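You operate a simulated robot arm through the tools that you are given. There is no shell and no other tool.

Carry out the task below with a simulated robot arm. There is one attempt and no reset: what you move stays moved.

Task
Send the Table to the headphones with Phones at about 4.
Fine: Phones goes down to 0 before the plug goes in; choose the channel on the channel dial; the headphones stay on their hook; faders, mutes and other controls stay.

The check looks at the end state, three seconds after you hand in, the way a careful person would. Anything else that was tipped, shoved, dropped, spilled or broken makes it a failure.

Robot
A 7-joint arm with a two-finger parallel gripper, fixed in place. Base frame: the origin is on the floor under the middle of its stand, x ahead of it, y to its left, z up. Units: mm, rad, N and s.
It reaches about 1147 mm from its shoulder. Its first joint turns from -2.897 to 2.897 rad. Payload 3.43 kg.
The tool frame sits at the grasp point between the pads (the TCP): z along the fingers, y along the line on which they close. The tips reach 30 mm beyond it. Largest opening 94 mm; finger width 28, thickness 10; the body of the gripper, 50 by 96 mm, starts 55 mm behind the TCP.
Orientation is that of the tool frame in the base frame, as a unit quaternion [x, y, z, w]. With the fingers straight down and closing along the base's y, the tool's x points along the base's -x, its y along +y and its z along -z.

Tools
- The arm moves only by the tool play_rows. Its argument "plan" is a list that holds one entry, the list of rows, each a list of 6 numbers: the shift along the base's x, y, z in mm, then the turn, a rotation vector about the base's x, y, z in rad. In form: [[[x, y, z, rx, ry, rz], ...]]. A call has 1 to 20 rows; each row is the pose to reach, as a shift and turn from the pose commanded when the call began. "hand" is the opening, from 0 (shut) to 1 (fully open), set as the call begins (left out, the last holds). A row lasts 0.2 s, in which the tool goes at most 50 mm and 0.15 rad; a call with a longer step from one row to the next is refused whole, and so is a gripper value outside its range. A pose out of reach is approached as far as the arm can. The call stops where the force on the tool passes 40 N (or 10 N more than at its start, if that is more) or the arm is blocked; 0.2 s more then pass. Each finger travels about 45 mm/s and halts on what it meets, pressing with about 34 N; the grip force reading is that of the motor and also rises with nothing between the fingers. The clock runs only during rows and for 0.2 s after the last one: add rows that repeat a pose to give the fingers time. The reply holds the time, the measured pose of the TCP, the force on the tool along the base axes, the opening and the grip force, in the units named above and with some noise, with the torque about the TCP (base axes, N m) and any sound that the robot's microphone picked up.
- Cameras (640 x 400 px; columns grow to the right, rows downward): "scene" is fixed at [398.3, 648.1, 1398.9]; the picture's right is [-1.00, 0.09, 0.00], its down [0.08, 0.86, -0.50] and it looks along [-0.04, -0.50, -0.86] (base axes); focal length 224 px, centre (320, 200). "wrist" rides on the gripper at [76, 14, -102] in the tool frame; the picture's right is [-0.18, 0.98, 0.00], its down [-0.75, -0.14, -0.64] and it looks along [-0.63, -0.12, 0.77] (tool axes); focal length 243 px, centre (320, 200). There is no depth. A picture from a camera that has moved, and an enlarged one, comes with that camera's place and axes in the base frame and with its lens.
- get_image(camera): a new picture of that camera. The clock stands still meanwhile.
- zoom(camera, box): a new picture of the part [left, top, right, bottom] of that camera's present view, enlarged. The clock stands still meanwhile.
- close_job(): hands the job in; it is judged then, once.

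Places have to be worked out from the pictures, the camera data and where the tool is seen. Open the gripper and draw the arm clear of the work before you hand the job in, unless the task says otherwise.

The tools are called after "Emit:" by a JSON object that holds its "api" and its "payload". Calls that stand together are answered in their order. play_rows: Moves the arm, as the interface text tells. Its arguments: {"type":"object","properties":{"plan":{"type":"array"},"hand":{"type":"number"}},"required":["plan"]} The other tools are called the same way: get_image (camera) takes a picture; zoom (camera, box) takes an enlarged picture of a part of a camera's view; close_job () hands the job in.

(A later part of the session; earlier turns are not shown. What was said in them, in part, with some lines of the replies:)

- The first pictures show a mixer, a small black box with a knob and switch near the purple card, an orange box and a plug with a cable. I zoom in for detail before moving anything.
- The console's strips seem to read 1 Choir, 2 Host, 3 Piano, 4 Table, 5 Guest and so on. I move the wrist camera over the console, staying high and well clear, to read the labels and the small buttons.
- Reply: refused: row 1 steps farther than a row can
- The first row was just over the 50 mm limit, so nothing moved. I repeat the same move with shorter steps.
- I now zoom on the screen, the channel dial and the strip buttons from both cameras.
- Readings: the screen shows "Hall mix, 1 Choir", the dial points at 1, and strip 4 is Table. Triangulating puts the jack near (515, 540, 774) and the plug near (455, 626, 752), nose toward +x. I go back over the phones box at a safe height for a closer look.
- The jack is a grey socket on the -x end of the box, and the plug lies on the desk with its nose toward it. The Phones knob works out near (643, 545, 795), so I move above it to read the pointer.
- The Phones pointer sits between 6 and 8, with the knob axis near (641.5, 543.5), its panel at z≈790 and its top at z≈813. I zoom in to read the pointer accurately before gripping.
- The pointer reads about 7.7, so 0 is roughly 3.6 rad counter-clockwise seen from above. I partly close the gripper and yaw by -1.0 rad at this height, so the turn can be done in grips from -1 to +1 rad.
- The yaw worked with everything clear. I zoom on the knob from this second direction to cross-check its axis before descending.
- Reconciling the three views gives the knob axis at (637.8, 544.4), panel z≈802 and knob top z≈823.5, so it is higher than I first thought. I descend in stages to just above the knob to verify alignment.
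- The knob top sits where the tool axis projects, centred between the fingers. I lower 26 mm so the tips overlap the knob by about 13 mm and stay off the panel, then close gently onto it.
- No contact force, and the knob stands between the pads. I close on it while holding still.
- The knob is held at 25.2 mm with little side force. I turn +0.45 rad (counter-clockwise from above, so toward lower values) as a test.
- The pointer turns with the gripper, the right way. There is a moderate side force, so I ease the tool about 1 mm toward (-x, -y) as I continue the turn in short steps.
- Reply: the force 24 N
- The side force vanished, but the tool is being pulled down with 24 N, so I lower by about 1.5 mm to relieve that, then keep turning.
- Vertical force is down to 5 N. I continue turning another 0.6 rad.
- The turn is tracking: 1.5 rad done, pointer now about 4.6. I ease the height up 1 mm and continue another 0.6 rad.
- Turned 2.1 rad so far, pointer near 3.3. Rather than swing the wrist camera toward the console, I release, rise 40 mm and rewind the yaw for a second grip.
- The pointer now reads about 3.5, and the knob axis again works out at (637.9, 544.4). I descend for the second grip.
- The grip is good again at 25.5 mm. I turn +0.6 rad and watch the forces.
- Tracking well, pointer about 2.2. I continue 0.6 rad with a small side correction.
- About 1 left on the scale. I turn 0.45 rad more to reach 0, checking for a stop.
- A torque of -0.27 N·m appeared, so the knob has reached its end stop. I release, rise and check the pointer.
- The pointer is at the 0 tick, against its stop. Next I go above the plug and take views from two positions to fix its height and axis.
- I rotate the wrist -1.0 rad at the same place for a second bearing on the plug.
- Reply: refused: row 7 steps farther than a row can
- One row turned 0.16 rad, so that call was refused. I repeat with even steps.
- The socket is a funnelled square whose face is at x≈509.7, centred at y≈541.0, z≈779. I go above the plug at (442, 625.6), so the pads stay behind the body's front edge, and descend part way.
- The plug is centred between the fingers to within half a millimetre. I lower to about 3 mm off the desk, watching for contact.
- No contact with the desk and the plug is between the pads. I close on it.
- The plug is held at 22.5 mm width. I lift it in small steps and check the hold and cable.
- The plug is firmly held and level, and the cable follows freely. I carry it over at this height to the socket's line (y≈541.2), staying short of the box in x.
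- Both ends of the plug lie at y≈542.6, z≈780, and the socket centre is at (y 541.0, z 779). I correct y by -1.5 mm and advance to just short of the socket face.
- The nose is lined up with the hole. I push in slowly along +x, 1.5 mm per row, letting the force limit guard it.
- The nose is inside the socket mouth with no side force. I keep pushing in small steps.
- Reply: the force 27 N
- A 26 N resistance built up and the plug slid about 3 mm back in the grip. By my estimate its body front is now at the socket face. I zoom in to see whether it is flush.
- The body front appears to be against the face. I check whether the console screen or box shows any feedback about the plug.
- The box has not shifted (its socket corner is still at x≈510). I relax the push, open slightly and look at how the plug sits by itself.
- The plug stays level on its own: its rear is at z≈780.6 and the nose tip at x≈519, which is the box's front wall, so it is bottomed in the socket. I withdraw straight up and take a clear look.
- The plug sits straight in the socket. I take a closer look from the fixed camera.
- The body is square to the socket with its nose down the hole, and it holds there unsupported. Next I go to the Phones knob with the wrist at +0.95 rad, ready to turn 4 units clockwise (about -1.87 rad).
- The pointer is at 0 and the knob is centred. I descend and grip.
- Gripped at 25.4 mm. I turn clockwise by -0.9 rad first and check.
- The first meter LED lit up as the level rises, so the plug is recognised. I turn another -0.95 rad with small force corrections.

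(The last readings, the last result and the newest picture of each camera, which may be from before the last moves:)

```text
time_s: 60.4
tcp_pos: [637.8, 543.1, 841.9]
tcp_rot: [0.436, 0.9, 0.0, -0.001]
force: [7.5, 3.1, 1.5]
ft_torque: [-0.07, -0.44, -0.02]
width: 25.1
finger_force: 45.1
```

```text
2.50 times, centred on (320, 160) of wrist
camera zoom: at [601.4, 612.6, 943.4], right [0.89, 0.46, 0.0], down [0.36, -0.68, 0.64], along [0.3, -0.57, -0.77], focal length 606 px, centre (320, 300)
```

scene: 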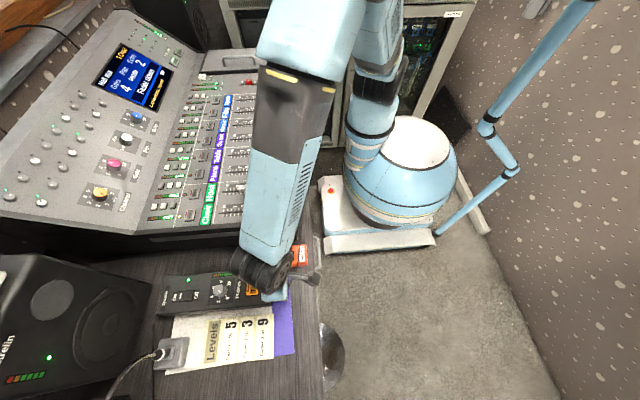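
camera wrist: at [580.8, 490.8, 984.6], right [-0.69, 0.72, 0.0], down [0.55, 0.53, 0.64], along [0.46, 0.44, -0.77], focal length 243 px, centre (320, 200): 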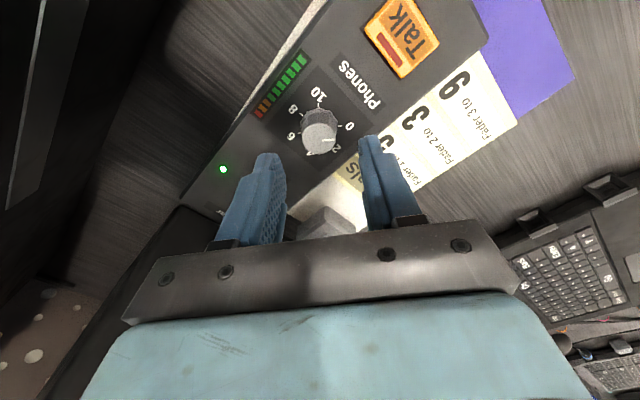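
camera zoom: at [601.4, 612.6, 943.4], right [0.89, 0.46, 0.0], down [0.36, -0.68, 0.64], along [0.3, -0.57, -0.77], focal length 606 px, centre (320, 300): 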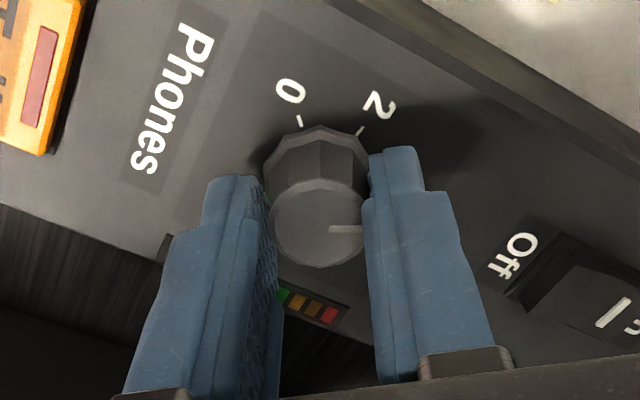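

I release, rise straight up and check the pointer.

Emit:
{"api": "play_rows", "payload": {"plan": [[[0, 0, 0, 0, 0, 0], [0, 0, 0, 0, 0, 0], [0, 0, 0, 0, 0, 0], [0, 0, 15, 0, 0, 0], [0, 0, 40, 0, 0, 0], [0, 0, 80, 0, 0, 0.12], [0, 0, 80, 0, 0, 0.26], [0, 0, 80, 0, 0, 0.4], [0, 0, 80, 0, 0, 0.54], [0, 0, 80, 0, 0, 0.68], [0, 0, 80, 0, 0, 0.8], [0, 0, 80, 0, 0, 0.9], [0, 0, 80, 0, 0, 0.9]]], "hand": 0.5}}

Emit:
{"api": "zoom", "payload": {"camera": "wrist", "box": [270, 70, 370, 150]}}

Emit:
{"api": "get_image", "payload": {"camera": "wrist"}}

Emit:
{"api": "get_image", "payload": {"camera": "scene"}}

```text
time_s: 63.2
tcp_pos: [637.7, 544.0, 920.2]
tcp_rot: [0.0, 1.0, 0.0, 0.0]
force: [-0.3, -0.5, 0.4]
ft_torque: [-0.02, -0.02, -0.01]
width: 47.1
finger_force: 0.1
```

```text
5.00 times, centred on (320, 110) of wrist
camera zoom: at [561.1, 558.7, 1023.4], right [0.18, 0.98, 0.0], down [0.75, -0.14, 0.64], along [0.63, -0.12, -0.77], focal length 1213 px, centre (320, 650)
```

zoom: 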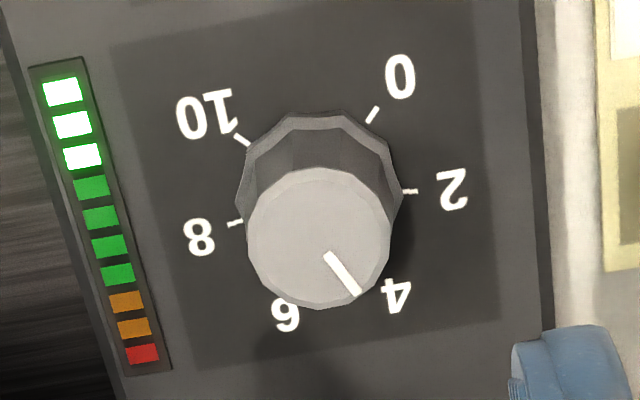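

```text
taken
camera wrist: at [561.1, 558.7, 1023.4], right [0.18, 0.98, 0.0], down [0.75, -0.14, 0.64], along [0.63, -0.12, -0.77], focal length 243 px, centre (320, 200)
```

wrist: 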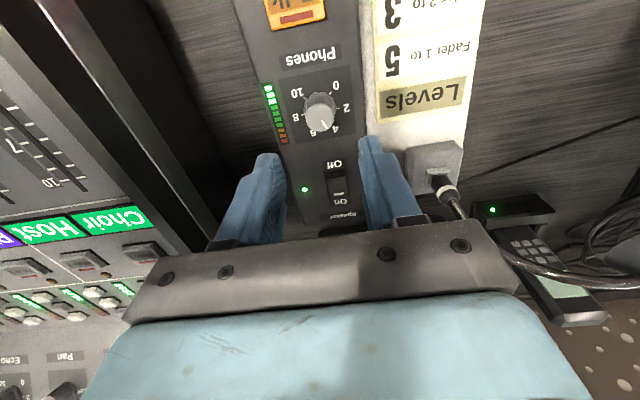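

```text
taken
```

scene: 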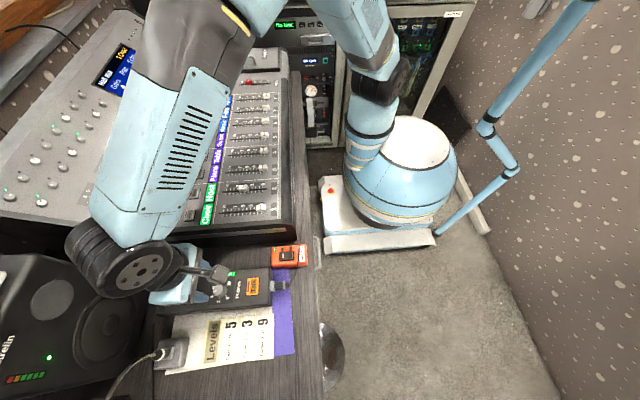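

Phones reads 4 and three meter LEDs are lit. Next is the Channel dial on the console's sloped panel, so I rise well clear and move to view it from two places.

Emit:
{"api": "play_rows", "payload": {"plan": [[[0, 0, 45, 0, 0, 0], [0, 0, 90, 0, 0, 0], [0, 0, 135, 0, 0, 0], [5, -10, 180, 0, 0, 0], [15, -45, 205, 0, 0, 0], [25, -85, 210, 0, 0, 0], [35, -125, 210, 0, 0, 0], [45, -165, 210, 0, 0, 0], [60, -200, 210, 0, 0, 0], [60, -200, 210, 0, 0, 0]]], "hand": 1.0}}

Emit:
{"api": "get_image", "payload": {"camera": "wrist"}}

Emit:
{"api": "zoom", "payload": {"camera": "wrist", "box": [240, 100, 420, 240]}}

```text
time_s: 65.4
tcp_pos: [697.7, 342.4, 1131.9]
tcp_rot: [0.0, 1.0, 0.0, -0.001]
force: [-1.4, 0.8, -0.2]
ft_torque: [-0.02, 0.0, 0.0]
width: 94.0
finger_force: 0.0
```

```text
taken
camera wrist: at [620.5, 356.8, 1233.4], right [0.18, 0.98, 0.0], down [0.75, -0.14, 0.64], along [0.63, -0.12, -0.77], focal length 243 px, centre (320, 200)
```

wrist: 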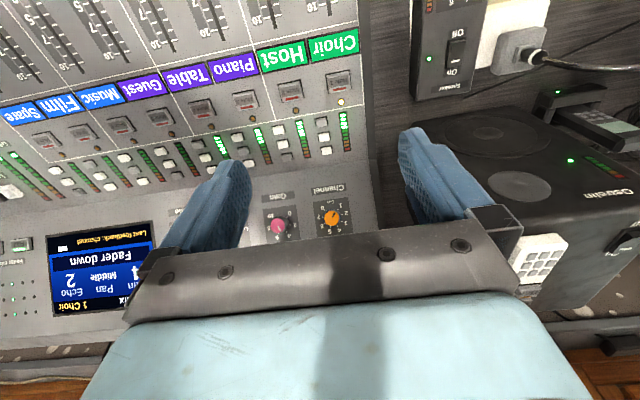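

```text
2.86 times, centred on (330, 170) of wrist
camera zoom: at [620.5, 356.8, 1233.4], right [0.18, 0.98, 0.0], down [0.75, -0.14, 0.64], along [0.63, -0.12, -0.77], focal length 693 px, centre (291, 286)
```

zoom: 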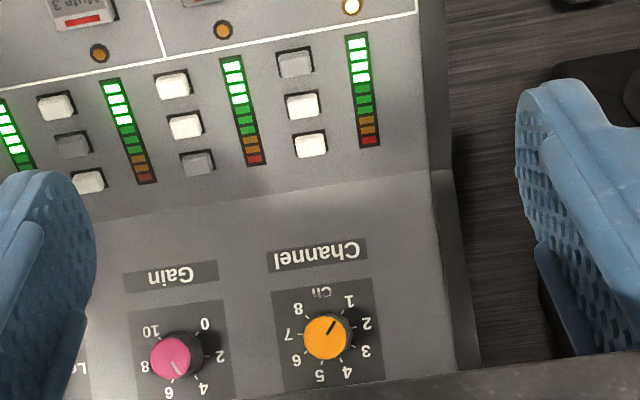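

The dial's marker points at 1, and 2, 3, 4 follow clockwise. I take a second and third bearing to locate it and find the panel's slope.

Emit:
{"api": "play_rows", "payload": {"plan": [[[30, 20, -20, 0, 0, -0.13], [60, 45, -30, 0, 0, -0.26], [90, 65, -40, 0, 0, -0.39], [120, 80, -50, 0, 0, -0.52], [140, 90, -50, 0, 0, -0.65], [150, 90, -50, 0, 0, -0.78], [150, 90, -50, 0, 0, -0.9], [150, 90, -50, 0, 0, -0.9]]]}}

Emit:
{"api": "get_image", "payload": {"camera": "wrist"}}

Emit:
{"api": "zoom", "payload": {"camera": "wrist", "box": [240, 100, 420, 240]}}

```text
time_s: 67.2
tcp_pos: [850.5, 433.4, 1082.5]
tcp_rot: [0.435, 0.9, 0.0, 0.0]
force: [-0.3, -0.4, 0.2]
ft_torque: [-0.01, 0.0, -0.01]
width: 94.2
finger_force: 0.0
```

```text
taken
camera wrist: at [812.6, 502.2, 1183.1], right [0.89, 0.46, 0.0], down [0.36, -0.68, 0.64], along [0.3, -0.57, -0.77], focal length 243 px, centre (320, 200)
```

wrist: 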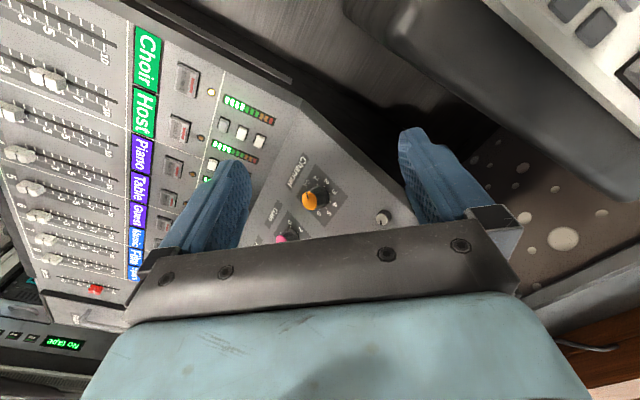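

```text
2.86 times, centred on (330, 170) of wrist
camera zoom: at [812.6, 502.2, 1183.1], right [0.89, 0.46, 0.0], down [0.36, -0.68, 0.64], along [0.3, -0.57, -0.77], focal length 693 px, centre (291, 286)
```

zoom: 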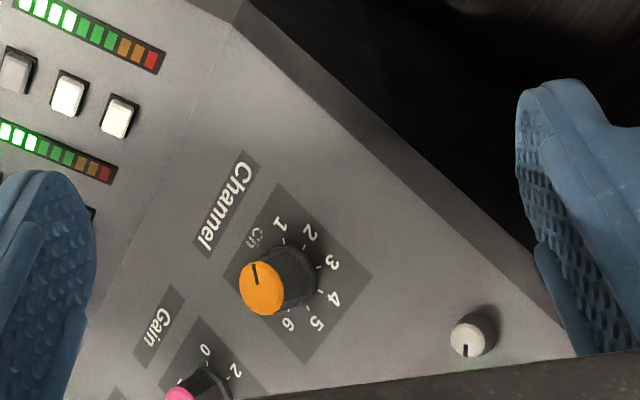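

I zoom further on the dial in this view for accurate corner points.

Emit:
{"api": "zoom", "payload": {"camera": "wrist", "box": [290, 150, 380, 230]}}

```text
5.00 times, centred on (335, 190) of wrist
camera zoom: at [812.6, 502.2, 1183.1], right [0.89, 0.46, 0.0], down [0.36, -0.68, 0.64], along [0.3, -0.57, -0.77], focal length 1213 px, centre (245, 250)
```

zoom: 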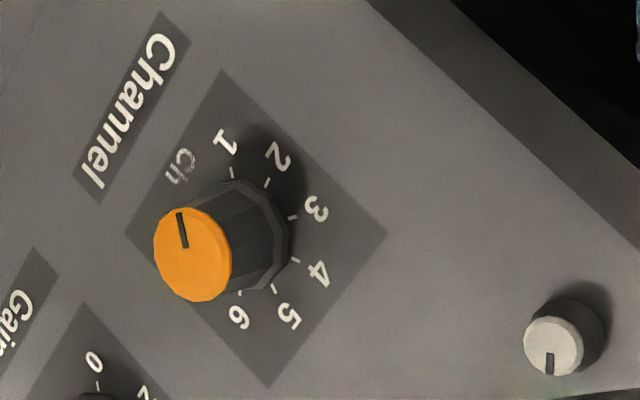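

Three views agree: the plate is square, 60 mm, tilted about 42° (normal ≈ (-0.674, 0, 0.739)), with the dial's base centre at (906, 326, 938) and 22 mm tall. Positions are 40° apart, so 1 to 4 is 120° clockwise. I undo the yaw and move to a standoff.

Emit:
{"api": "play_rows", "payload": {"plan": [[[-10, -15, 10, 0, 0, 0.13], [-20, -35, 20, 0, 0, 0.26], [-30, -55, 30, 0, 0, 0.39], [-40, -75, 30, 0, 0, 0.52], [-55, -95, 30, 0, 0, 0.65], [-67.9, -107.5, 30, 0, 0, 0.78], [-67.9, -107.5, 30, 0, 0, 0.9], [-67.9, -107.5, 30, 0, 0, 0.9]]], "hand": 0.6}}

Emit:
{"api": "play_rows", "payload": {"plan": [[[0, 0, 0, 0, -0.12, 0], [0, 0, 0, 0, -0.24, 0], [0, 0, -10, 0, -0.36, 0], [5, 0, -20, 0, -0.48, 0], [10, 0, -30, 0, -0.6, 0], [15, 0, -40, 0, -0.74, 0], [15, 0, -40, 0, -0.74, 0]]]}}

Emit:
{"api": "get_image", "payload": {"camera": "wrist"}}

Emit:
{"api": "get_image", "payload": {"camera": "scene"}}

```text
time_s: 69.0
tcp_pos: [782.0, 325.1, 1110.9]
tcp_rot: [0.0, 1.0, 0.001, 0.0]
force: [0.3, -0.1, 0.0]
ft_torque: [0.01, -0.02, -0.01]
width: 56.2
finger_force: 0.2
```

```text
time_s: 70.6
tcp_pos: [795.1, 326.5, 1070.1]
tcp_rot: [0.0, 0.932, 0.0, 0.362]
force: [-0.2, 0.2, 0.5]
ft_torque: [0.03, 0.0, 0.05]
width: 56.3
finger_force: 0.1
```

```text
taken
camera wrist: at [668.9, 341.6, 1094.7], right [0.14, 0.98, 0.12], down [0.12, -0.14, 0.98], along [0.98, -0.12, -0.14], focal length 243 px, centre (320, 200)
```

wrist: 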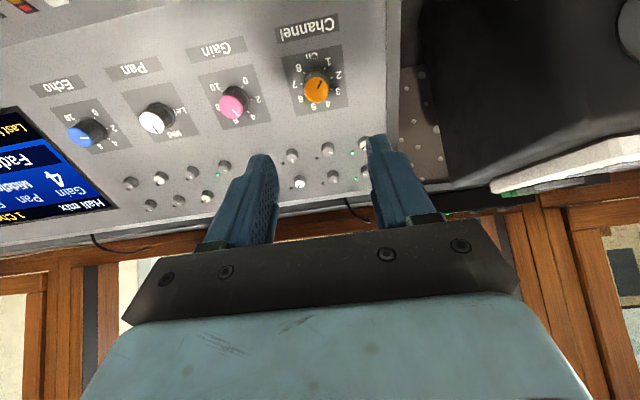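

```text
taken
```

scene: 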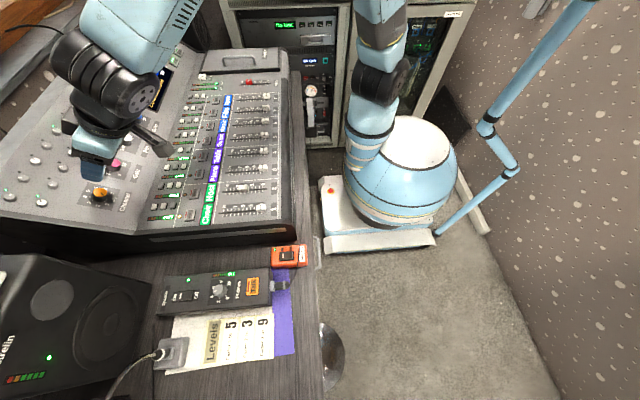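

The tool is now tilted square to the panel. I zoom on the dial to cross-check position and slope from this view.

Emit:
{"api": "zoom", "payload": {"camera": "wrist", "box": [260, 20, 380, 140]}}

```text
3.33 times, centred on (320, 80) of wrist
camera zoom: at [668.9, 341.6, 1094.7], right [0.14, 0.98, 0.12], down [0.12, -0.14, 0.98], along [0.98, -0.12, -0.14], focal length 809 px, centre (320, 600)
```

zoom: 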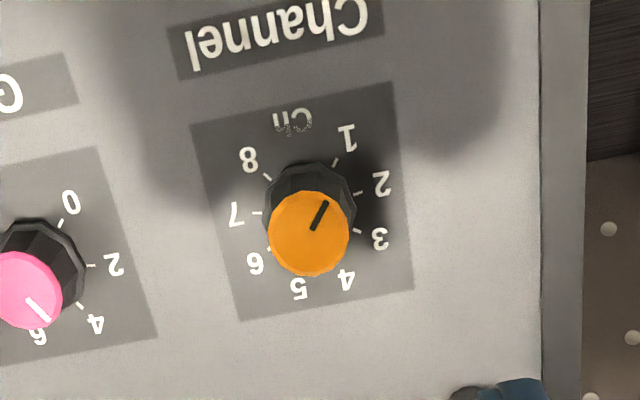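

This view confirms the dial axis within about 1 mm. I move onto the axis at a 60 mm standoff and roll +1.047 rad about the dial's axis, ready for a 120° turn centred on neutral.

Emit:
{"api": "play_rows", "payload": {"plan": [[[20, 0, -25, -0.0883, 0, 0.0968], [40, -0.4, -50, -0.1766, 0, 0.1936], [44.9, -0.4, -59.8, -0.2649, 0, 0.2904], [44.9, -0.4, -59.8, -0.3532, 0, 0.3872], [44.9, -0.4, -59.8, -0.4415, 0, 0.484], [44.9, -0.4, -59.8, -0.5298, 0, 0.5808], [44.9, -0.4, -59.8, -0.6181, 0, 0.6776], [44.9, -0.4, -59.8, -0.7057, 0, 0.7737], [44.9, -0.4, -59.8, -0.7057, 0, 0.7737]]], "hand": 0.5}}

Emit:
{"api": "get_image", "payload": {"camera": "wrist"}}

Emit:
{"api": "zoom", "payload": {"camera": "wrist", "box": [240, 60, 400, 200]}}

Emit:
{"api": "get_image", "payload": {"camera": "scene"}}

```text
time_s: 72.6
tcp_pos: [839.7, 325.1, 1012.1]
tcp_rot: [-0.466, 0.808, -0.181, 0.313]
force: [0.0, -0.6, 0.1]
ft_torque: [0.02, -0.01, 0.0]
width: 46.9
finger_force: 0.0
```

```text
taken
camera wrist: at [732.8, 267.0, 1053.2], right [-0.56, 0.65, -0.51], down [-0.06, 0.58, 0.81], along [0.83, 0.49, -0.29], focal length 243 px, centre (320, 200)
```

wrist: 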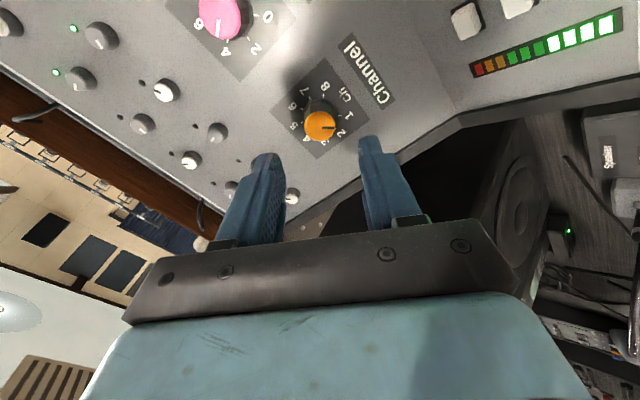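

```text
2.86 times, centred on (320, 130) of wrist
camera zoom: at [732.8, 267.0, 1053.2], right [-0.56, 0.65, -0.51], down [-0.06, 0.58, 0.81], along [0.83, 0.49, -0.29], focal length 693 px, centre (320, 400)
```

zoom: 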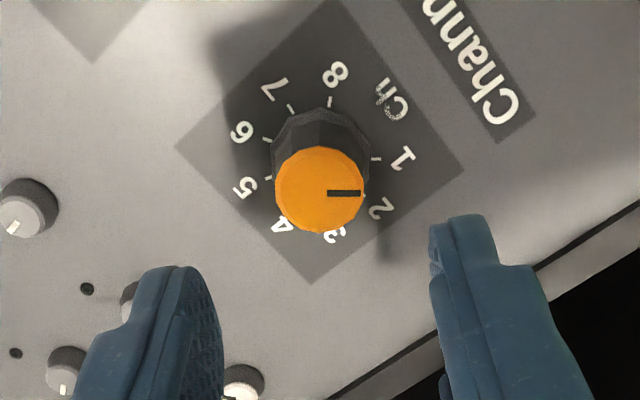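

```text
taken
```

scene: 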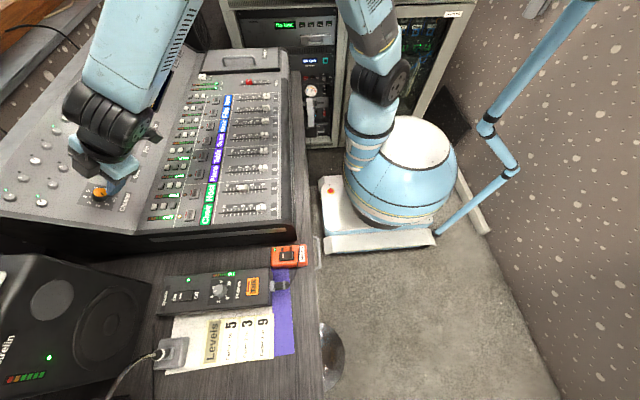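

The dial is centred on the tool axis and the small pots are outside the fingers' sweep. I approach along the dial axis, first to just above its face.

Emit:
{"api": "play_rows", "payload": {"plan": [[[13.5, 0, -14.8, 0, 0, 0], [24.3, 0, -26.6, 0, 0, 0], [24.3, 0, -26.6, 0, 0, 0]]]}}

Emit:
{"api": "get_image", "payload": {"camera": "wrist"}}

Emit:
{"api": "zoom", "payload": {"camera": "wrist", "box": [230, 80, 410, 220]}}

```text
time_s: 73.4
tcp_pos: [864.5, 324.7, 983.4]
tcp_rot: [-0.466, 0.807, -0.181, 0.313]
force: [-0.6, -0.5, -0.1]
ft_torque: [0.01, -0.03, 0.03]
width: 47.1
finger_force: 0.1
```

```text
taken
camera wrist: at [757.5, 266.6, 1025.4], right [-0.56, 0.65, -0.51], down [-0.06, 0.58, 0.81], along [0.83, 0.49, -0.28], focal length 243 px, centre (320, 200)
```

wrist: 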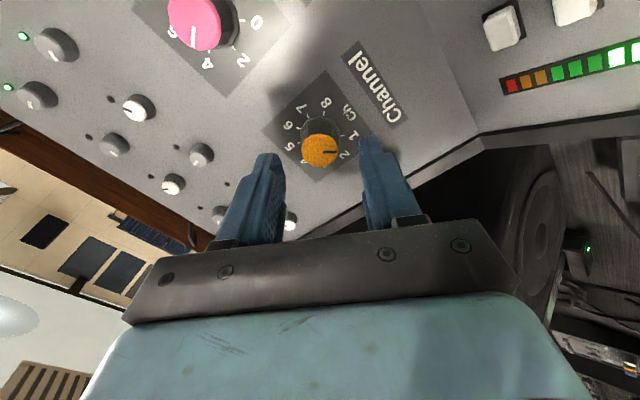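

```text
2.86 times, centred on (320, 150) of wrist
camera zoom: at [757.5, 266.6, 1025.4], right [-0.56, 0.65, -0.51], down [-0.06, 0.58, 0.81], along [0.83, 0.49, -0.28], focal length 693 px, centre (320, 343)
```

zoom: 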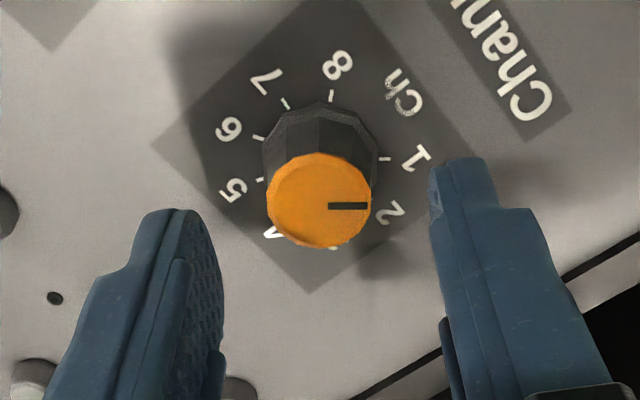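

Still well centred. I go the last 22 mm along the axis so the pads overlap the dial by about 12 mm, then close.

Emit:
{"api": "play_rows", "payload": {"plan": [[[5.4, 0, -5.9, 0, 0, 0], [10.8, 0, -11.8, 0, 0, 0], [14.8, 0, -16.3, 0, 0, 0], [14.8, 0, -16.3, 0, 0, 0]]]}}

Emit:
{"api": "zoom", "payload": {"camera": "wrist", "box": [220, 80, 420, 240]}}

```text
time_s: 74.4
tcp_pos: [879.5, 324.7, 967.7]
tcp_rot: [-0.466, 0.808, -0.18, 0.313]
force: [-0.4, 0.8, 0.5]
ft_torque: [0.0, -0.03, 0.01]
width: 46.9
finger_force: 0.0
```

```text
2.50 times, centred on (320, 160) of wrist
camera zoom: at [772.2, 267.0, 1009.3], right [-0.56, 0.65, -0.51], down [-0.06, 0.58, 0.81], along [0.83, 0.49, -0.28], focal length 606 px, centre (320, 300)
```

zoom: 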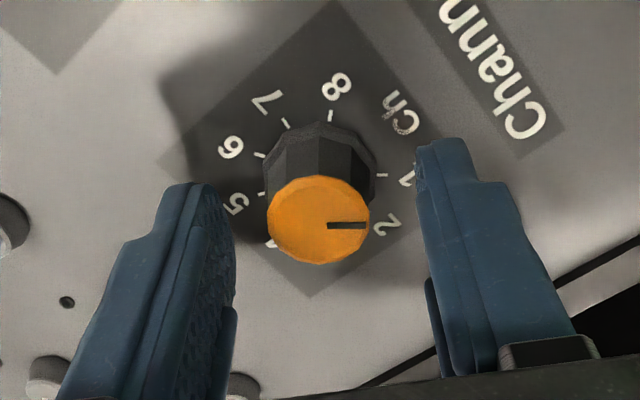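

No contact and the dial is between the pads. I close onto it.

Emit:
{"api": "play_rows", "payload": {"plan": [[[0, 0, 0, 0, 0, 0], [0, 0, 0, 0, 0, 0], [0, 0, 0, 0, 0, 0], [0, 0, 0, 0, 0, 0]]], "hand": 0.15}}

Emit:
{"api": "zoom", "payload": {"camera": "wrist", "box": [220, 80, 420, 240]}}

```text
time_s: 75.4
tcp_pos: [880.0, 325.6, 968.3]
tcp_rot: [-0.466, 0.808, -0.18, 0.313]
force: [2.1, 0.1, 2.1]
ft_torque: [-0.03, -0.05, -0.05]
width: 25.2
finger_force: 45.1
```

```text
2.50 times, centred on (320, 160) of wrist
camera zoom: at [772.3, 267.0, 1009.3], right [-0.56, 0.65, -0.51], down [-0.06, 0.58, 0.81], along [0.83, 0.49, -0.28], focal length 606 px, centre (320, 300)
```

zoom: 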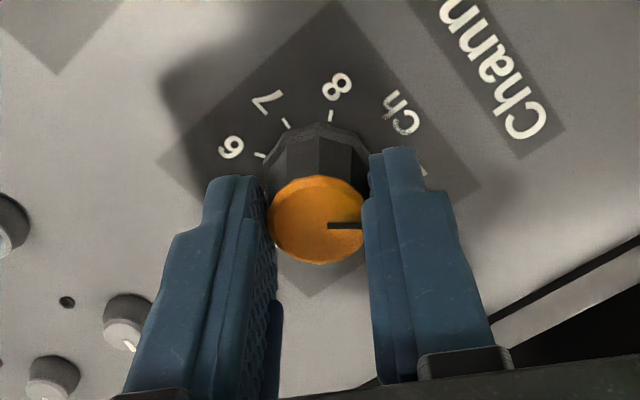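

Gripped at 25.2 mm with small forces. I turn one position clockwise (-0.7 rad about the dial axis) and check.

Emit:
{"api": "play_rows", "payload": {"plan": [[[0, 0, 0, 0.0674, 0, -0.0739], [0, 0, 0, 0.1348, 0, -0.1478], [0, 0, 0, 0.2022, 0, -0.2217], [0, 0, 0, 0.2696, 0, -0.2956], [0, 0, 0, 0.337, 0, -0.3695], [0, 0, 0, 0.4044, 0, -0.4434], [0, 0, 0, 0.4718, 0, -0.5173], [0, 0, 0, 0.4718, 0, -0.5173]]]}}

Emit:
{"api": "zoom", "payload": {"camera": "wrist", "box": [220, 80, 420, 240]}}

Emit:
{"api": "zoom", "payload": {"camera": "scene", "box": [60, 20, 200, 120]}}

```text
time_s: 77.2
tcp_pos: [880.5, 325.6, 968.5]
tcp_rot: [-0.16, 0.919, -0.062, 0.356]
force: [11.2, -5.0, 5.3]
ft_torque: [-0.15, -0.17, -0.15]
width: 24.9
finger_force: 45.0
```

```text
2.50 times, centred on (320, 160) of wrist
camera zoom: at [753.0, 313.0, 992.0], right [-0.12, 0.99, -0.11], down [0.13, 0.12, 0.98], along [0.98, 0.1, -0.14], focal length 606 px, centre (320, 300)
```

zoom: 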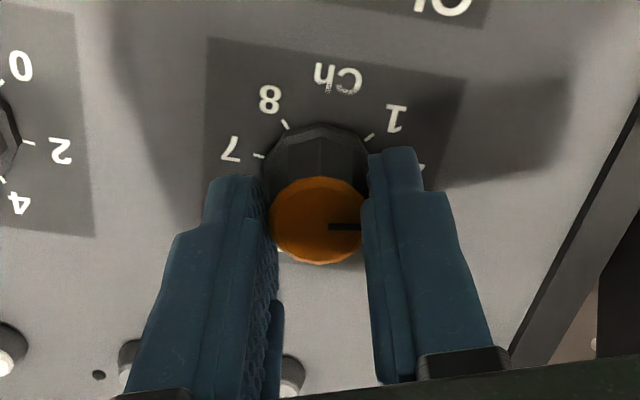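

```text
4.00 times, centred on (130, 70) of scene
camera zoom: at [398.3, 648.1, 1398.9], right [-1.0, 0.09, 0.0], down [0.08, 0.86, -0.5], along [-0.04, -0.5, -0.86], focal length 895 px, centre (1080, 720)
```

zoom: 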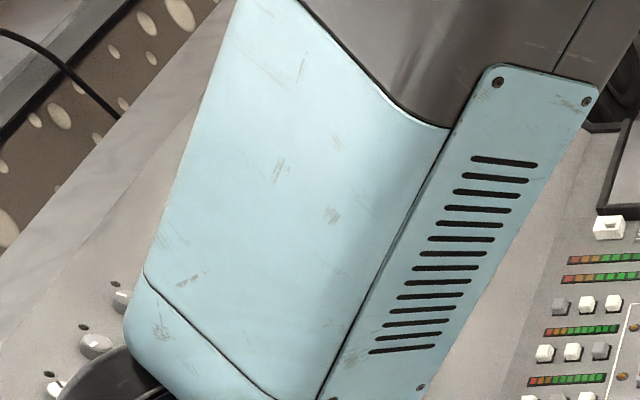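

The dial follows, now about position 2. I relieve the side force slightly and turn another -0.7 rad.

Emit:
{"api": "play_rows", "payload": {"plan": [[[0.5, -0.3, 0.3, 0.0674, 0, -0.0739], [0.5, -0.3, 0.3, 0.1348, 0, -0.1478], [0.5, -0.3, 0.3, 0.2022, 0, -0.2217], [0.5, -0.3, 0.3, 0.2696, 0, -0.2956], [0.5, -0.3, 0.3, 0.337, 0, -0.3695], [0.5, -0.3, 0.3, 0.4044, 0, -0.4434], [0.5, -0.3, 0.3, 0.4718, 0, -0.5173], [0.5, -0.3, 0.3, 0.4718, 0, -0.5173]]]}}

Emit:
{"api": "zoom", "payload": {"camera": "wrist", "box": [220, 80, 420, 240]}}

```text
time_s: 79.0
tcp_pos: [878.6, 324.8, 967.9]
tcp_rot: [0.165, 0.918, 0.062, 0.355]
force: [-12.7, -13.0, -1.6]
ft_torque: [-0.35, 0.19, -0.32]
width: 25.0
finger_force: 45.4
```

```text
2.50 times, centred on (320, 160) of wrist
camera zoom: at [760.4, 365.1, 999.0], right [0.38, 0.86, 0.34], down [0.05, -0.39, 0.92], along [0.92, -0.33, -0.2], focal length 606 px, centre (320, 300)
```

zoom: 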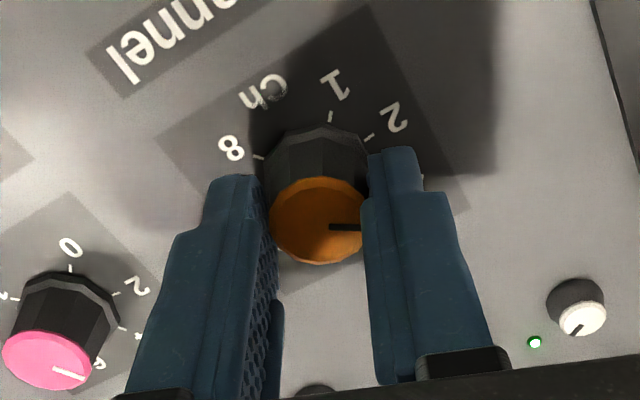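

Now about position 3. I relieve the side force and turn the last -0.694 rad.

Emit:
{"api": "play_rows", "payload": {"plan": [[[-0.7, -0.7, 0, 0.0674, 0, -0.0739], [-0.7, -0.7, 0, 0.1348, 0, -0.1478], [-0.7, -0.7, 0, 0.2022, 0, -0.2217], [-0.7, -0.7, 0, 0.2696, 0, -0.2956], [-0.7, -0.7, 0, 0.337, 0, -0.3695], [-0.7, -0.7, 0, 0.4044, 0, -0.4434], [-0.7, -0.7, 0, 0.4678, 0, -0.5129], [-0.7, -0.7, 0, 0.4678, 0, -0.5129]]]}}

Emit:
{"api": "zoom", "payload": {"camera": "wrist", "box": [220, 80, 420, 240]}}

```text
time_s: 80.8
tcp_pos: [878.9, 324.3, 968.6]
tcp_rot: [0.467, 0.807, 0.18, 0.312]
force: [-5.0, -8.1, -10.8]
ft_torque: [-0.41, 0.25, -0.33]
width: 24.8
finger_force: 45.2
```

```text
2.50 times, centred on (320, 160) of wrist
camera zoom: at [790.4, 398.2, 1026.4], right [0.7, 0.33, 0.63], down [-0.25, -0.72, 0.65], along [0.67, -0.61, -0.42], focal length 606 px, centre (320, 300)
```

zoom: 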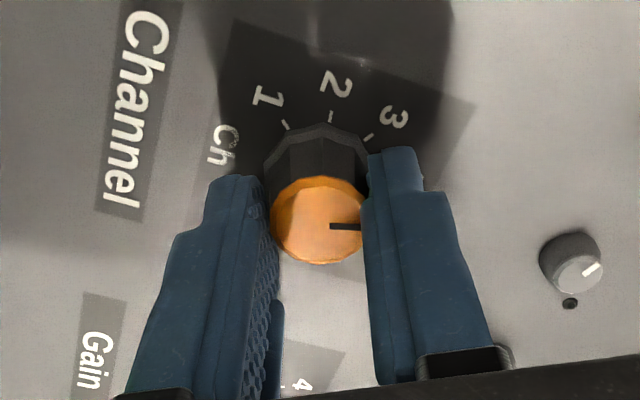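

The marker should now be at 4. I open and back straight off along the dial's axis, then check.

Emit:
{"api": "play_rows", "payload": {"plan": [[[0, 0, 0, 0, 0, 0], [0, 0, 0, 0, 0, 0], [0, 0, 0, 0, 0, 0], [-10, 0, 11, 0, 0, 0], [-24, 0, 26.5, 0, 0, 0], [-40.4, 0, 44.3, 0, 0, 0], [-60, 0, 66, 0, 0, 0], [-60, 0, 66, 0, 0, 0]]], "hand": 0.5}}

Emit:
{"api": "get_image", "payload": {"camera": "wrist"}}

Emit:
{"api": "zoom", "payload": {"camera": "wrist", "box": [260, 60, 380, 160]}}

```text
time_s: 82.6
tcp_pos: [818.7, 324.1, 1035.5]
tcp_rot: [0.467, 0.807, 0.18, 0.313]
force: [0.1, -0.1, 1.1]
ft_torque: [-0.03, -0.03, 0.02]
width: 46.7
finger_force: 0.1
```

```text
taken
camera wrist: at [729.4, 398.1, 1092.3], right [0.7, 0.33, 0.64], down [-0.24, -0.72, 0.65], along [0.67, -0.61, -0.42], focal length 243 px, centre (320, 200)
```

wrist: 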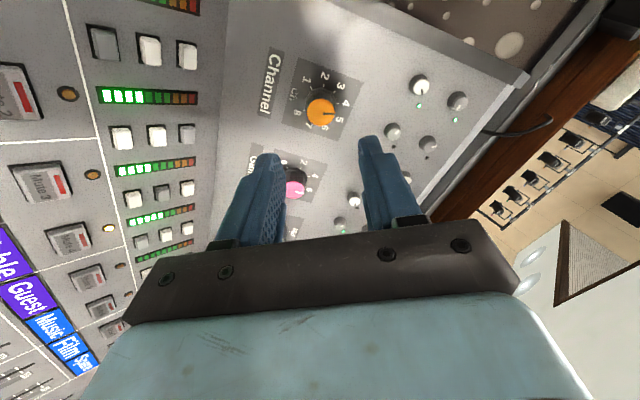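

```text
4.00 times, centred on (320, 110) of wrist
camera zoom: at [729.4, 398.1, 1092.3], right [0.7, 0.33, 0.64], down [-0.24, -0.72, 0.65], along [0.67, -0.61, -0.42], focal length 970 px, centre (320, 560)
```

zoom: 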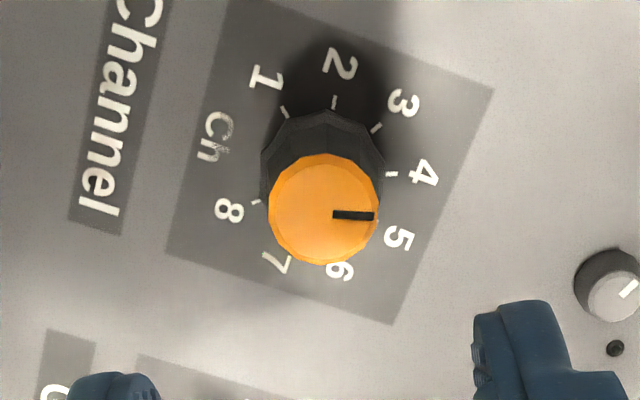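

The marker appears at or slightly past 4. I zoom in closer to judge it.

Emit:
{"api": "zoom", "payload": {"camera": "wrist", "box": [295, 75, 355, 135]}}

Emit:
{"api": "zoom", "payload": {"camera": "scene", "box": [60, 20, 200, 220]}}

```text
6.67 times, centred on (325, 105) of wrist
camera zoom: at [729.4, 398.1, 1092.3], right [0.7, 0.33, 0.64], down [-0.24, -0.72, 0.65], along [0.67, -0.61, -0.42], focal length 1618 px, centre (287, 833)
```

zoom: 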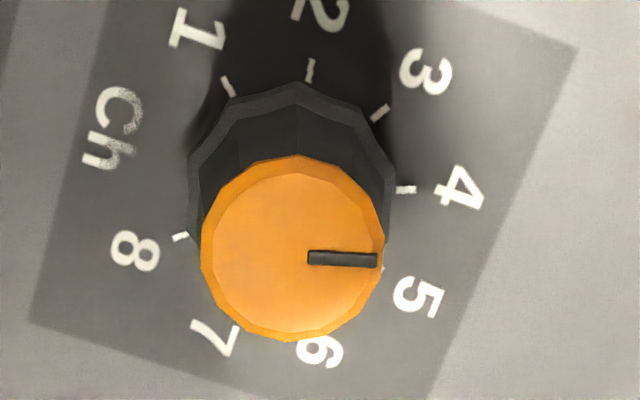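

```text
2.00 times, centred on (130, 120) of scene
camera zoom: at [398.3, 648.1, 1398.9], right [-1.0, 0.09, 0.0], down [0.08, 0.86, -0.5], along [-0.04, -0.5, -0.86], focal length 447 px, centre (700, 360)
```

zoom: 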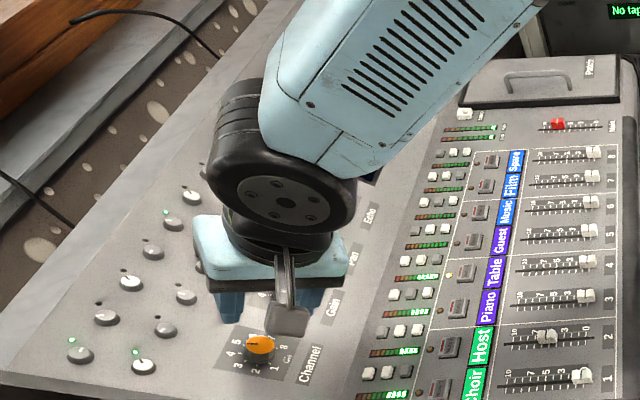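

I back off further and look at the console's screen and strip LEDs to see which channel is selected.

Emit:
{"api": "play_rows", "payload": {"plan": [[[-25, 0, 28, 0, 0, 0], [-50, 20, 56, 0, 0, 0], [-75, 50, 80, 0, 0, 0], [-95, 90, 100, 0, 0, 0], [-110, 130, 110, 0, 0, 0], [-120, 170, 110, 0, 0, 0], [-130, 210, 110, 0, 0, 0], [-130, 210, 110, 0, 0, 0]]]}}

Emit:
{"api": "get_image", "payload": {"camera": "scene"}}

Emit:
{"api": "zoom", "payload": {"camera": "scene", "box": [70, 30, 190, 120]}}

Emit:
{"api": "zoom", "payload": {"camera": "scene", "box": [70, 150, 150, 220]}}

Emit:
{"api": "zoom", "payload": {"camera": "scene", "box": [140, 120, 240, 230]}}

```text
time_s: 84.4
tcp_pos: [688.8, 534.9, 1144.1]
tcp_rot: [0.467, 0.807, 0.181, 0.313]
force: [-0.8, -0.1, -0.9]
ft_torque: [0.0, 0.02, 0.01]
width: 46.7
finger_force: 0.0
```

```text
taken
```

scene: 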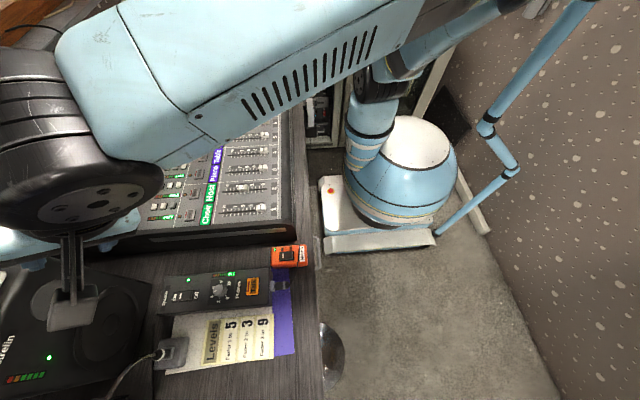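

```text
4.44 times, centred on (130, 75) of scene
camera zoom: at [398.3, 648.1, 1398.9], right [-1.0, 0.09, 0.0], down [0.08, 0.86, -0.5], along [-0.04, -0.5, -0.86], focal length 994 px, centre (1164, 756)
```

zoom: 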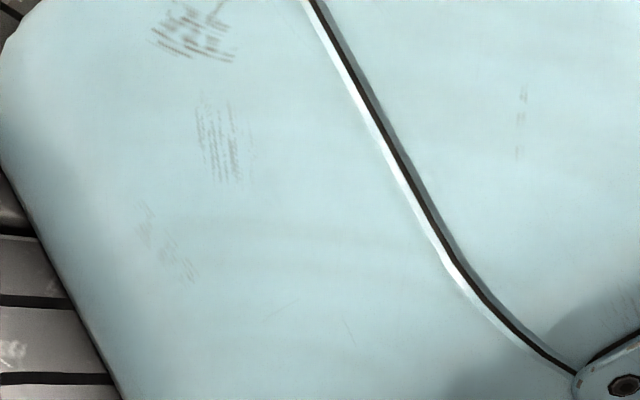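

```text
5.71 times, centred on (110, 185) of scene
camera zoom: at [398.3, 648.1, 1398.9], right [-1.0, 0.09, 0.0], down [0.08, 0.86, -0.5], along [-0.04, -0.5, -0.86], focal length 1278 px, centre (1520, 286)
```

zoom: 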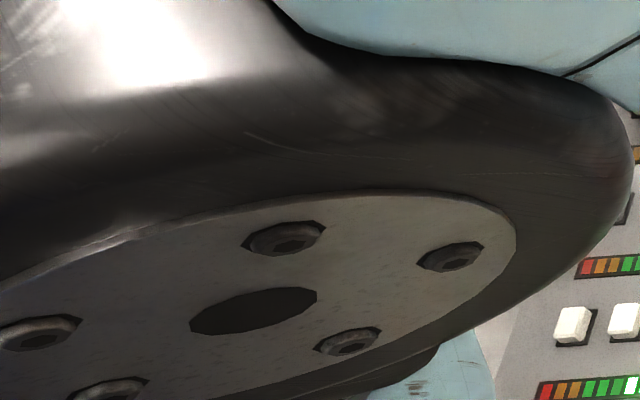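

```text
3.64 times, centred on (190, 175) of scene
camera zoom: at [398.3, 648.1, 1398.9], right [-1.0, 0.09, 0.0], down [0.08, 0.86, -0.5], along [-0.04, -0.5, -0.86], focal length 813 px, centre (793, 291)
```

zoom: 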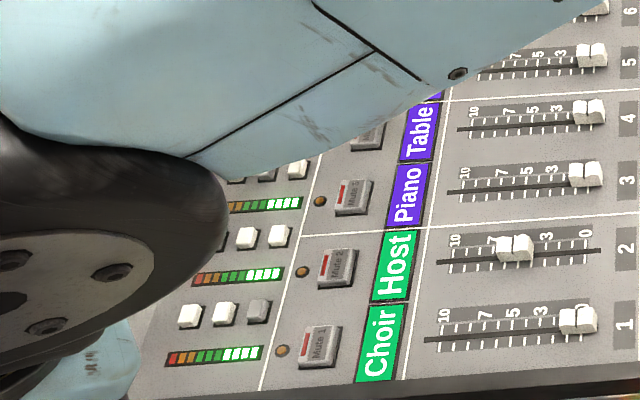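

The arm blocks the fixed camera's view of the screen. I unroll and untilt the wrist while retreating toward the robot side.

Emit:
{"api": "play_rows", "payload": {"plan": [[[-10, -10, 10, -0.0883, 0, 0.0968], [-25, -25, 20, -0.1766, 0, 0.1936], [-40, -45, 30, -0.2649, 0, 0.2904], [-55, -65, 40, -0.3532, 0, 0.3872], [-70, -90, 50, -0.4415, 0, 0.484], [-85, -115, 60, -0.5298, 0, 0.5808], [-100, -135, 70, -0.6181, 0, 0.6776], [-110, -150, 80, -0.7057, 0, 0.7737], [-110, -150, 80, -0.7057, 0, 0.7737]]]}}

Emit:
{"api": "play_rows", "payload": {"plan": [[[-20, -15, 0, 0, 0.12, 0], [-40, -35, 5, 0, 0.24, 0], [-60, -60, 10, 0, 0.36, 0], [-80, -85, 10, 0, 0.48, 0], [-100, -110, 10, 0, 0.6, 0], [-120, -135, 10, 0, 0.74, 0], [-135, -160, 10, 0, 0.74, 0], [-135, -180, 10, 0, 0.74, 0], [-135, -180, 10, 0, 0.74, 0]]]}}

Emit:
{"api": "get_image", "payload": {"camera": "scene"}}

Emit:
{"api": "get_image", "payload": {"camera": "wrist"}}

```text
time_s: 86.4
tcp_pos: [579.7, 384.5, 1223.9]
tcp_rot: [0.0, 0.933, 0.0, 0.361]
force: [-0.1, 0.5, 0.1]
ft_torque: [0.01, -0.02, 0.04]
width: 47.0
finger_force: 0.1
```

```text
time_s: 88.2
tcp_pos: [467.3, 189.5, 1224.9]
tcp_rot: [-0.001, 0.997, 0.058, -0.057]
force: [-0.8, 0.1, -0.2]
ft_torque: [-0.04, 0.0, -0.01]
width: 46.8
finger_force: 0.1
stopped in row 8: the arm was blocked; the commanded pose is now the measured one
```

```text
taken
```

scene: 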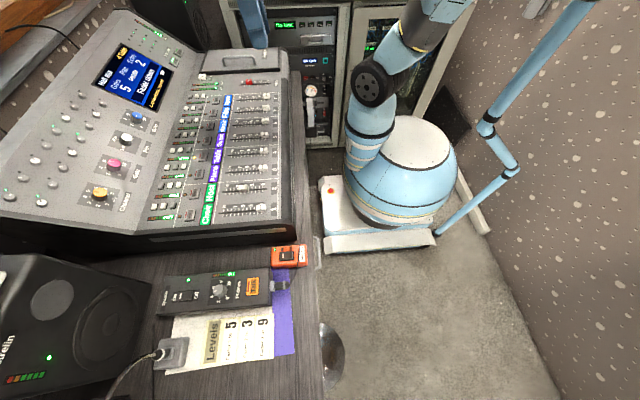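

```text
taken
camera wrist: at [401.8, 191.2, 1335.9], right [0.19, 0.98, 0.09], down [0.82, -0.21, 0.53], along [0.54, -0.02, -0.84], focal length 243 px, centre (320, 200)
```

wrist: 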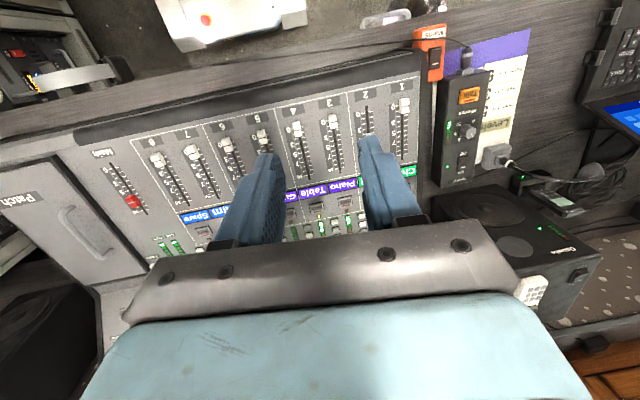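

The arm stopped near a joint limit in free space (force about zero), and the view is now clear. I read the screen, the dial and the strip LEDs.

Emit:
{"api": "zoom", "payload": {"camera": "scene", "box": [80, 30, 190, 115]}}

Emit:
{"api": "zoom", "payload": {"camera": "scene", "box": [70, 160, 140, 220]}}

Emit:
{"api": "zoom", "payload": {"camera": "scene", "box": [140, 80, 290, 230]}}

Emit:
{"api": "zoom", "payload": {"camera": "scene", "box": [150, 240, 320, 330]}}

```text
4.71 times, centred on (135, 72) of scene
camera zoom: at [398.3, 648.1, 1398.9], right [-1.0, 0.09, 0.0], down [0.08, 0.86, -0.5], along [-0.04, -0.5, -0.86], focal length 1053 px, centre (1191, 800)
```

zoom: 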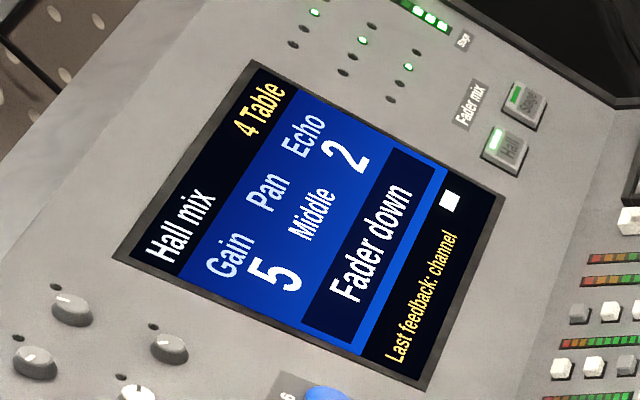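

```text
6.67 times, centred on (105, 190) of scene
camera zoom: at [398.3, 648.1, 1398.9], right [-1.0, 0.09, 0.0], down [0.08, 0.86, -0.5], along [-0.04, -0.5, -0.86], focal length 1491 px, centre (1753, 267)
```

zoom: 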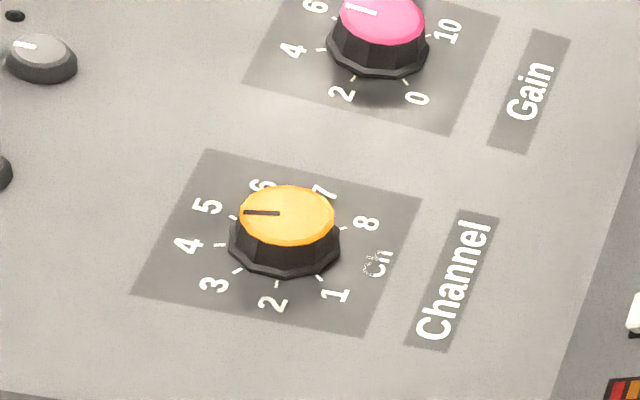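

```text
2.67 times, centred on (215, 155) of scene
camera zoom: at [398.3, 648.1, 1398.9], right [-1.0, 0.09, 0.0], down [0.08, 0.86, -0.5], along [-0.04, -0.5, -0.86], focal length 596 px, centre (600, 320)
```

zoom: 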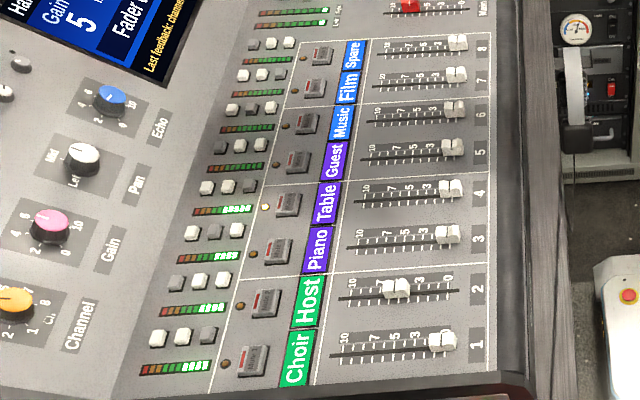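

```text
3.76 times, centred on (235, 285) of scene
camera zoom: at [398.3, 648.1, 1398.9], right [-1.0, 0.09, 0.0], down [0.08, 0.86, -0.5], along [-0.04, -0.5, -0.86], focal length 842 px, centre (640, -120)
```

zoom: 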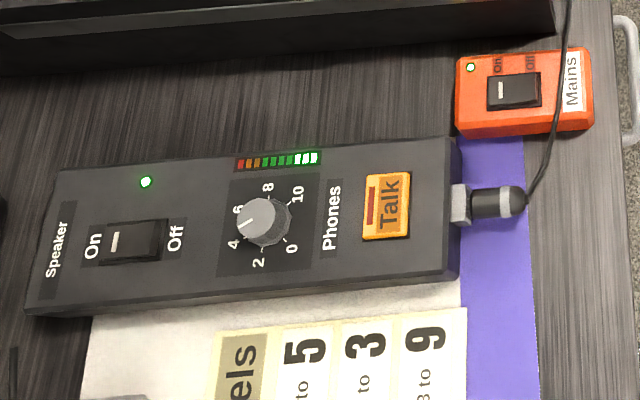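

The screen now reads "4 Table", the strip 4 LED is lit, Phones points at 4 with its meter lit, and the plug sits straight in the socket. I open the gripper and draw the arm back toward its starting area, clear of everything.

Emit:
{"api": "play_rows", "payload": {"plan": [[[-20, 20, 0, 0, 0, 0], [-45, 45, 0, 0, 0, 0], [-75, 75, 0, 0, 0, 0], [-105, 105, 0, 0, 0, 0], [-130, 135, 0, 0, 0, 0], [-150, 165, 0, 0, 0, 0], [-150, 165, 0, 0, 0, 0], [-150, 165, 0, 0, 0, 0]]], "hand": 1.0}}

Emit:
{"api": "get_image", "payload": {"camera": "scene"}}

Emit:
{"api": "get_image", "payload": {"camera": "wrist"}}

```text
time_s: 88.9
tcp_pos: [439.0, 206.2, 1232.3]
tcp_rot: [0.016, 0.984, 0.138, -0.115]
force: [0.8, 1.3, 0.1]
ft_torque: [-0.07, 0.0, 0.0]
width: 94.1
finger_force: 0.1
stopped in row 3: the arm was blocked; the commanded pose is now the measured one
```

```text
taken
```

scene: 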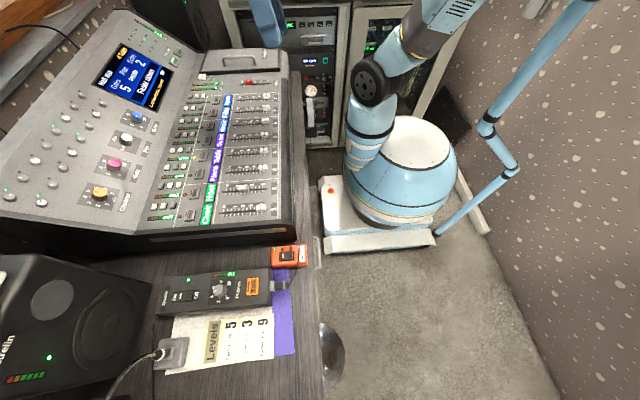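

```text
taken
camera wrist: at [388.1, 192.0, 1349.7], right [0.24, 0.94, 0.22], down [0.87, -0.31, 0.39], along [0.44, 0.1, -0.89], focal length 243 px, centre (320, 200)
```

wrist: 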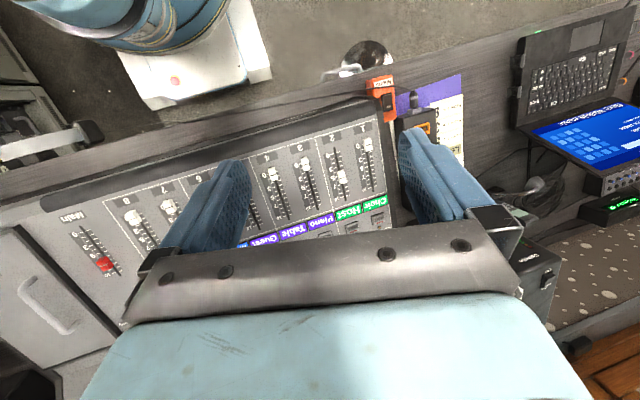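

The gripper is open and the arm hangs well above the desk with no contact. I take a last look at the key items before handing in.

Emit:
{"api": "zoom", "payload": {"camera": "scene", "box": [190, 250, 320, 320]}}

Emit:
{"api": "zoom", "payload": {"camera": "scene", "box": [60, 30, 290, 230]}}

Emit:
{"api": "zoom", "payload": {"camera": "wrist", "box": [320, 30, 480, 150]}}

```text
4.92 times, centred on (255, 285) of scene
camera zoom: at [398.3, 648.1, 1398.9], right [-1.0, 0.09, 0.0], down [0.08, 0.86, -0.5], along [-0.04, -0.5, -0.86], focal length 1101 px, centre (640, -218)
```

zoom: 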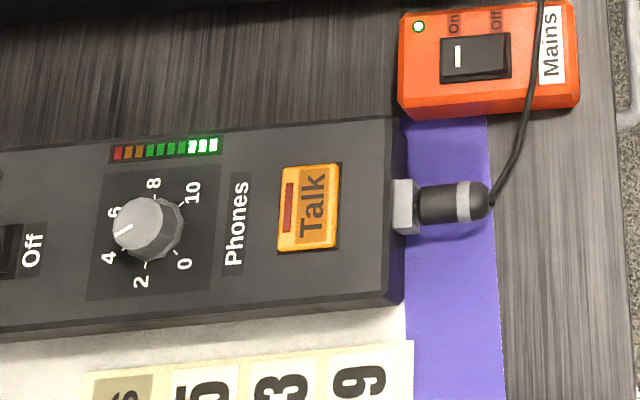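

```text
2.00 times, centred on (175, 130) of scene
camera zoom: at [398.3, 648.1, 1398.9], right [-1.0, 0.09, 0.0], down [0.08, 0.86, -0.5], along [-0.04, -0.5, -0.86], focal length 447 px, centre (610, 340)
```

zoom: 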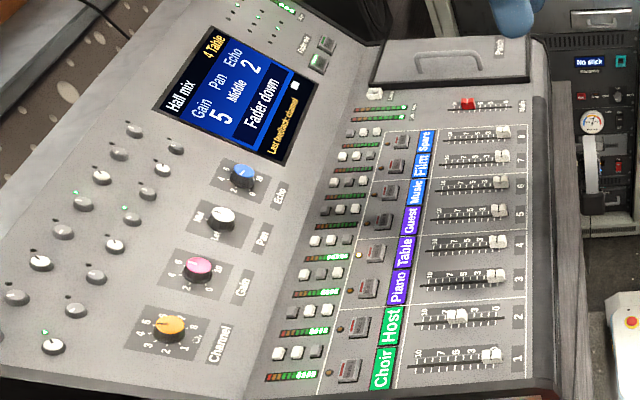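

```text
3.33 times, centred on (400, 90) of wrist
camera zoom: at [388.1, 192.0, 1349.7], right [0.24, 0.94, 0.22], down [0.87, -0.31, 0.39], along [0.44, 0.1, -0.89], focal length 809 px, centre (53, 567)
```

zoom: 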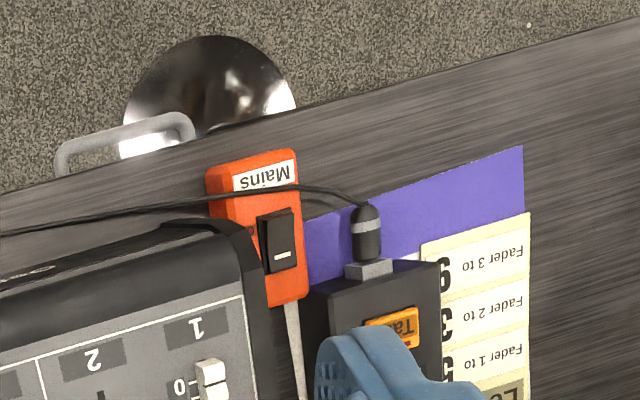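

All the pictures agree: Phones is at 4, the plug is seated in the Phones jack, the screen shows "4 Table", and the faders, mutes and switches are unchanged. I hand the job in.

Emit:
{"api": "close_job", "payload": {}}

```text
The job is handed in.
```

The Table is now on the headphones with Phones at about 4, and I've handed the job in.

- **Phones:** I turned it from about 7.7 down to its stop at 0, put the plug in the jack, then turned it up to 4. The level meter on the phones box lit as the knob came up.
- **Plug:** it went in until it bottomed and stays straight in the socket. There is a gap of about 3–4 mm between the plug body and the socket face.
- **Channel:** the Channel dial went from 1 to 4. The screen reads "4 Table" and the light on the Table strip is on. The dial marker sits slightly past the 4 mark, roughly 4.1 to 4.2.
- **Everything else:** the last pictures show the faders, mutes and other controls as they were. I never went near the headphones, but I also never saw them on their hook.

The gripper is open. A joint limit stopped the arm before it got back to its starting place, so it hangs over the console, touching nothing.
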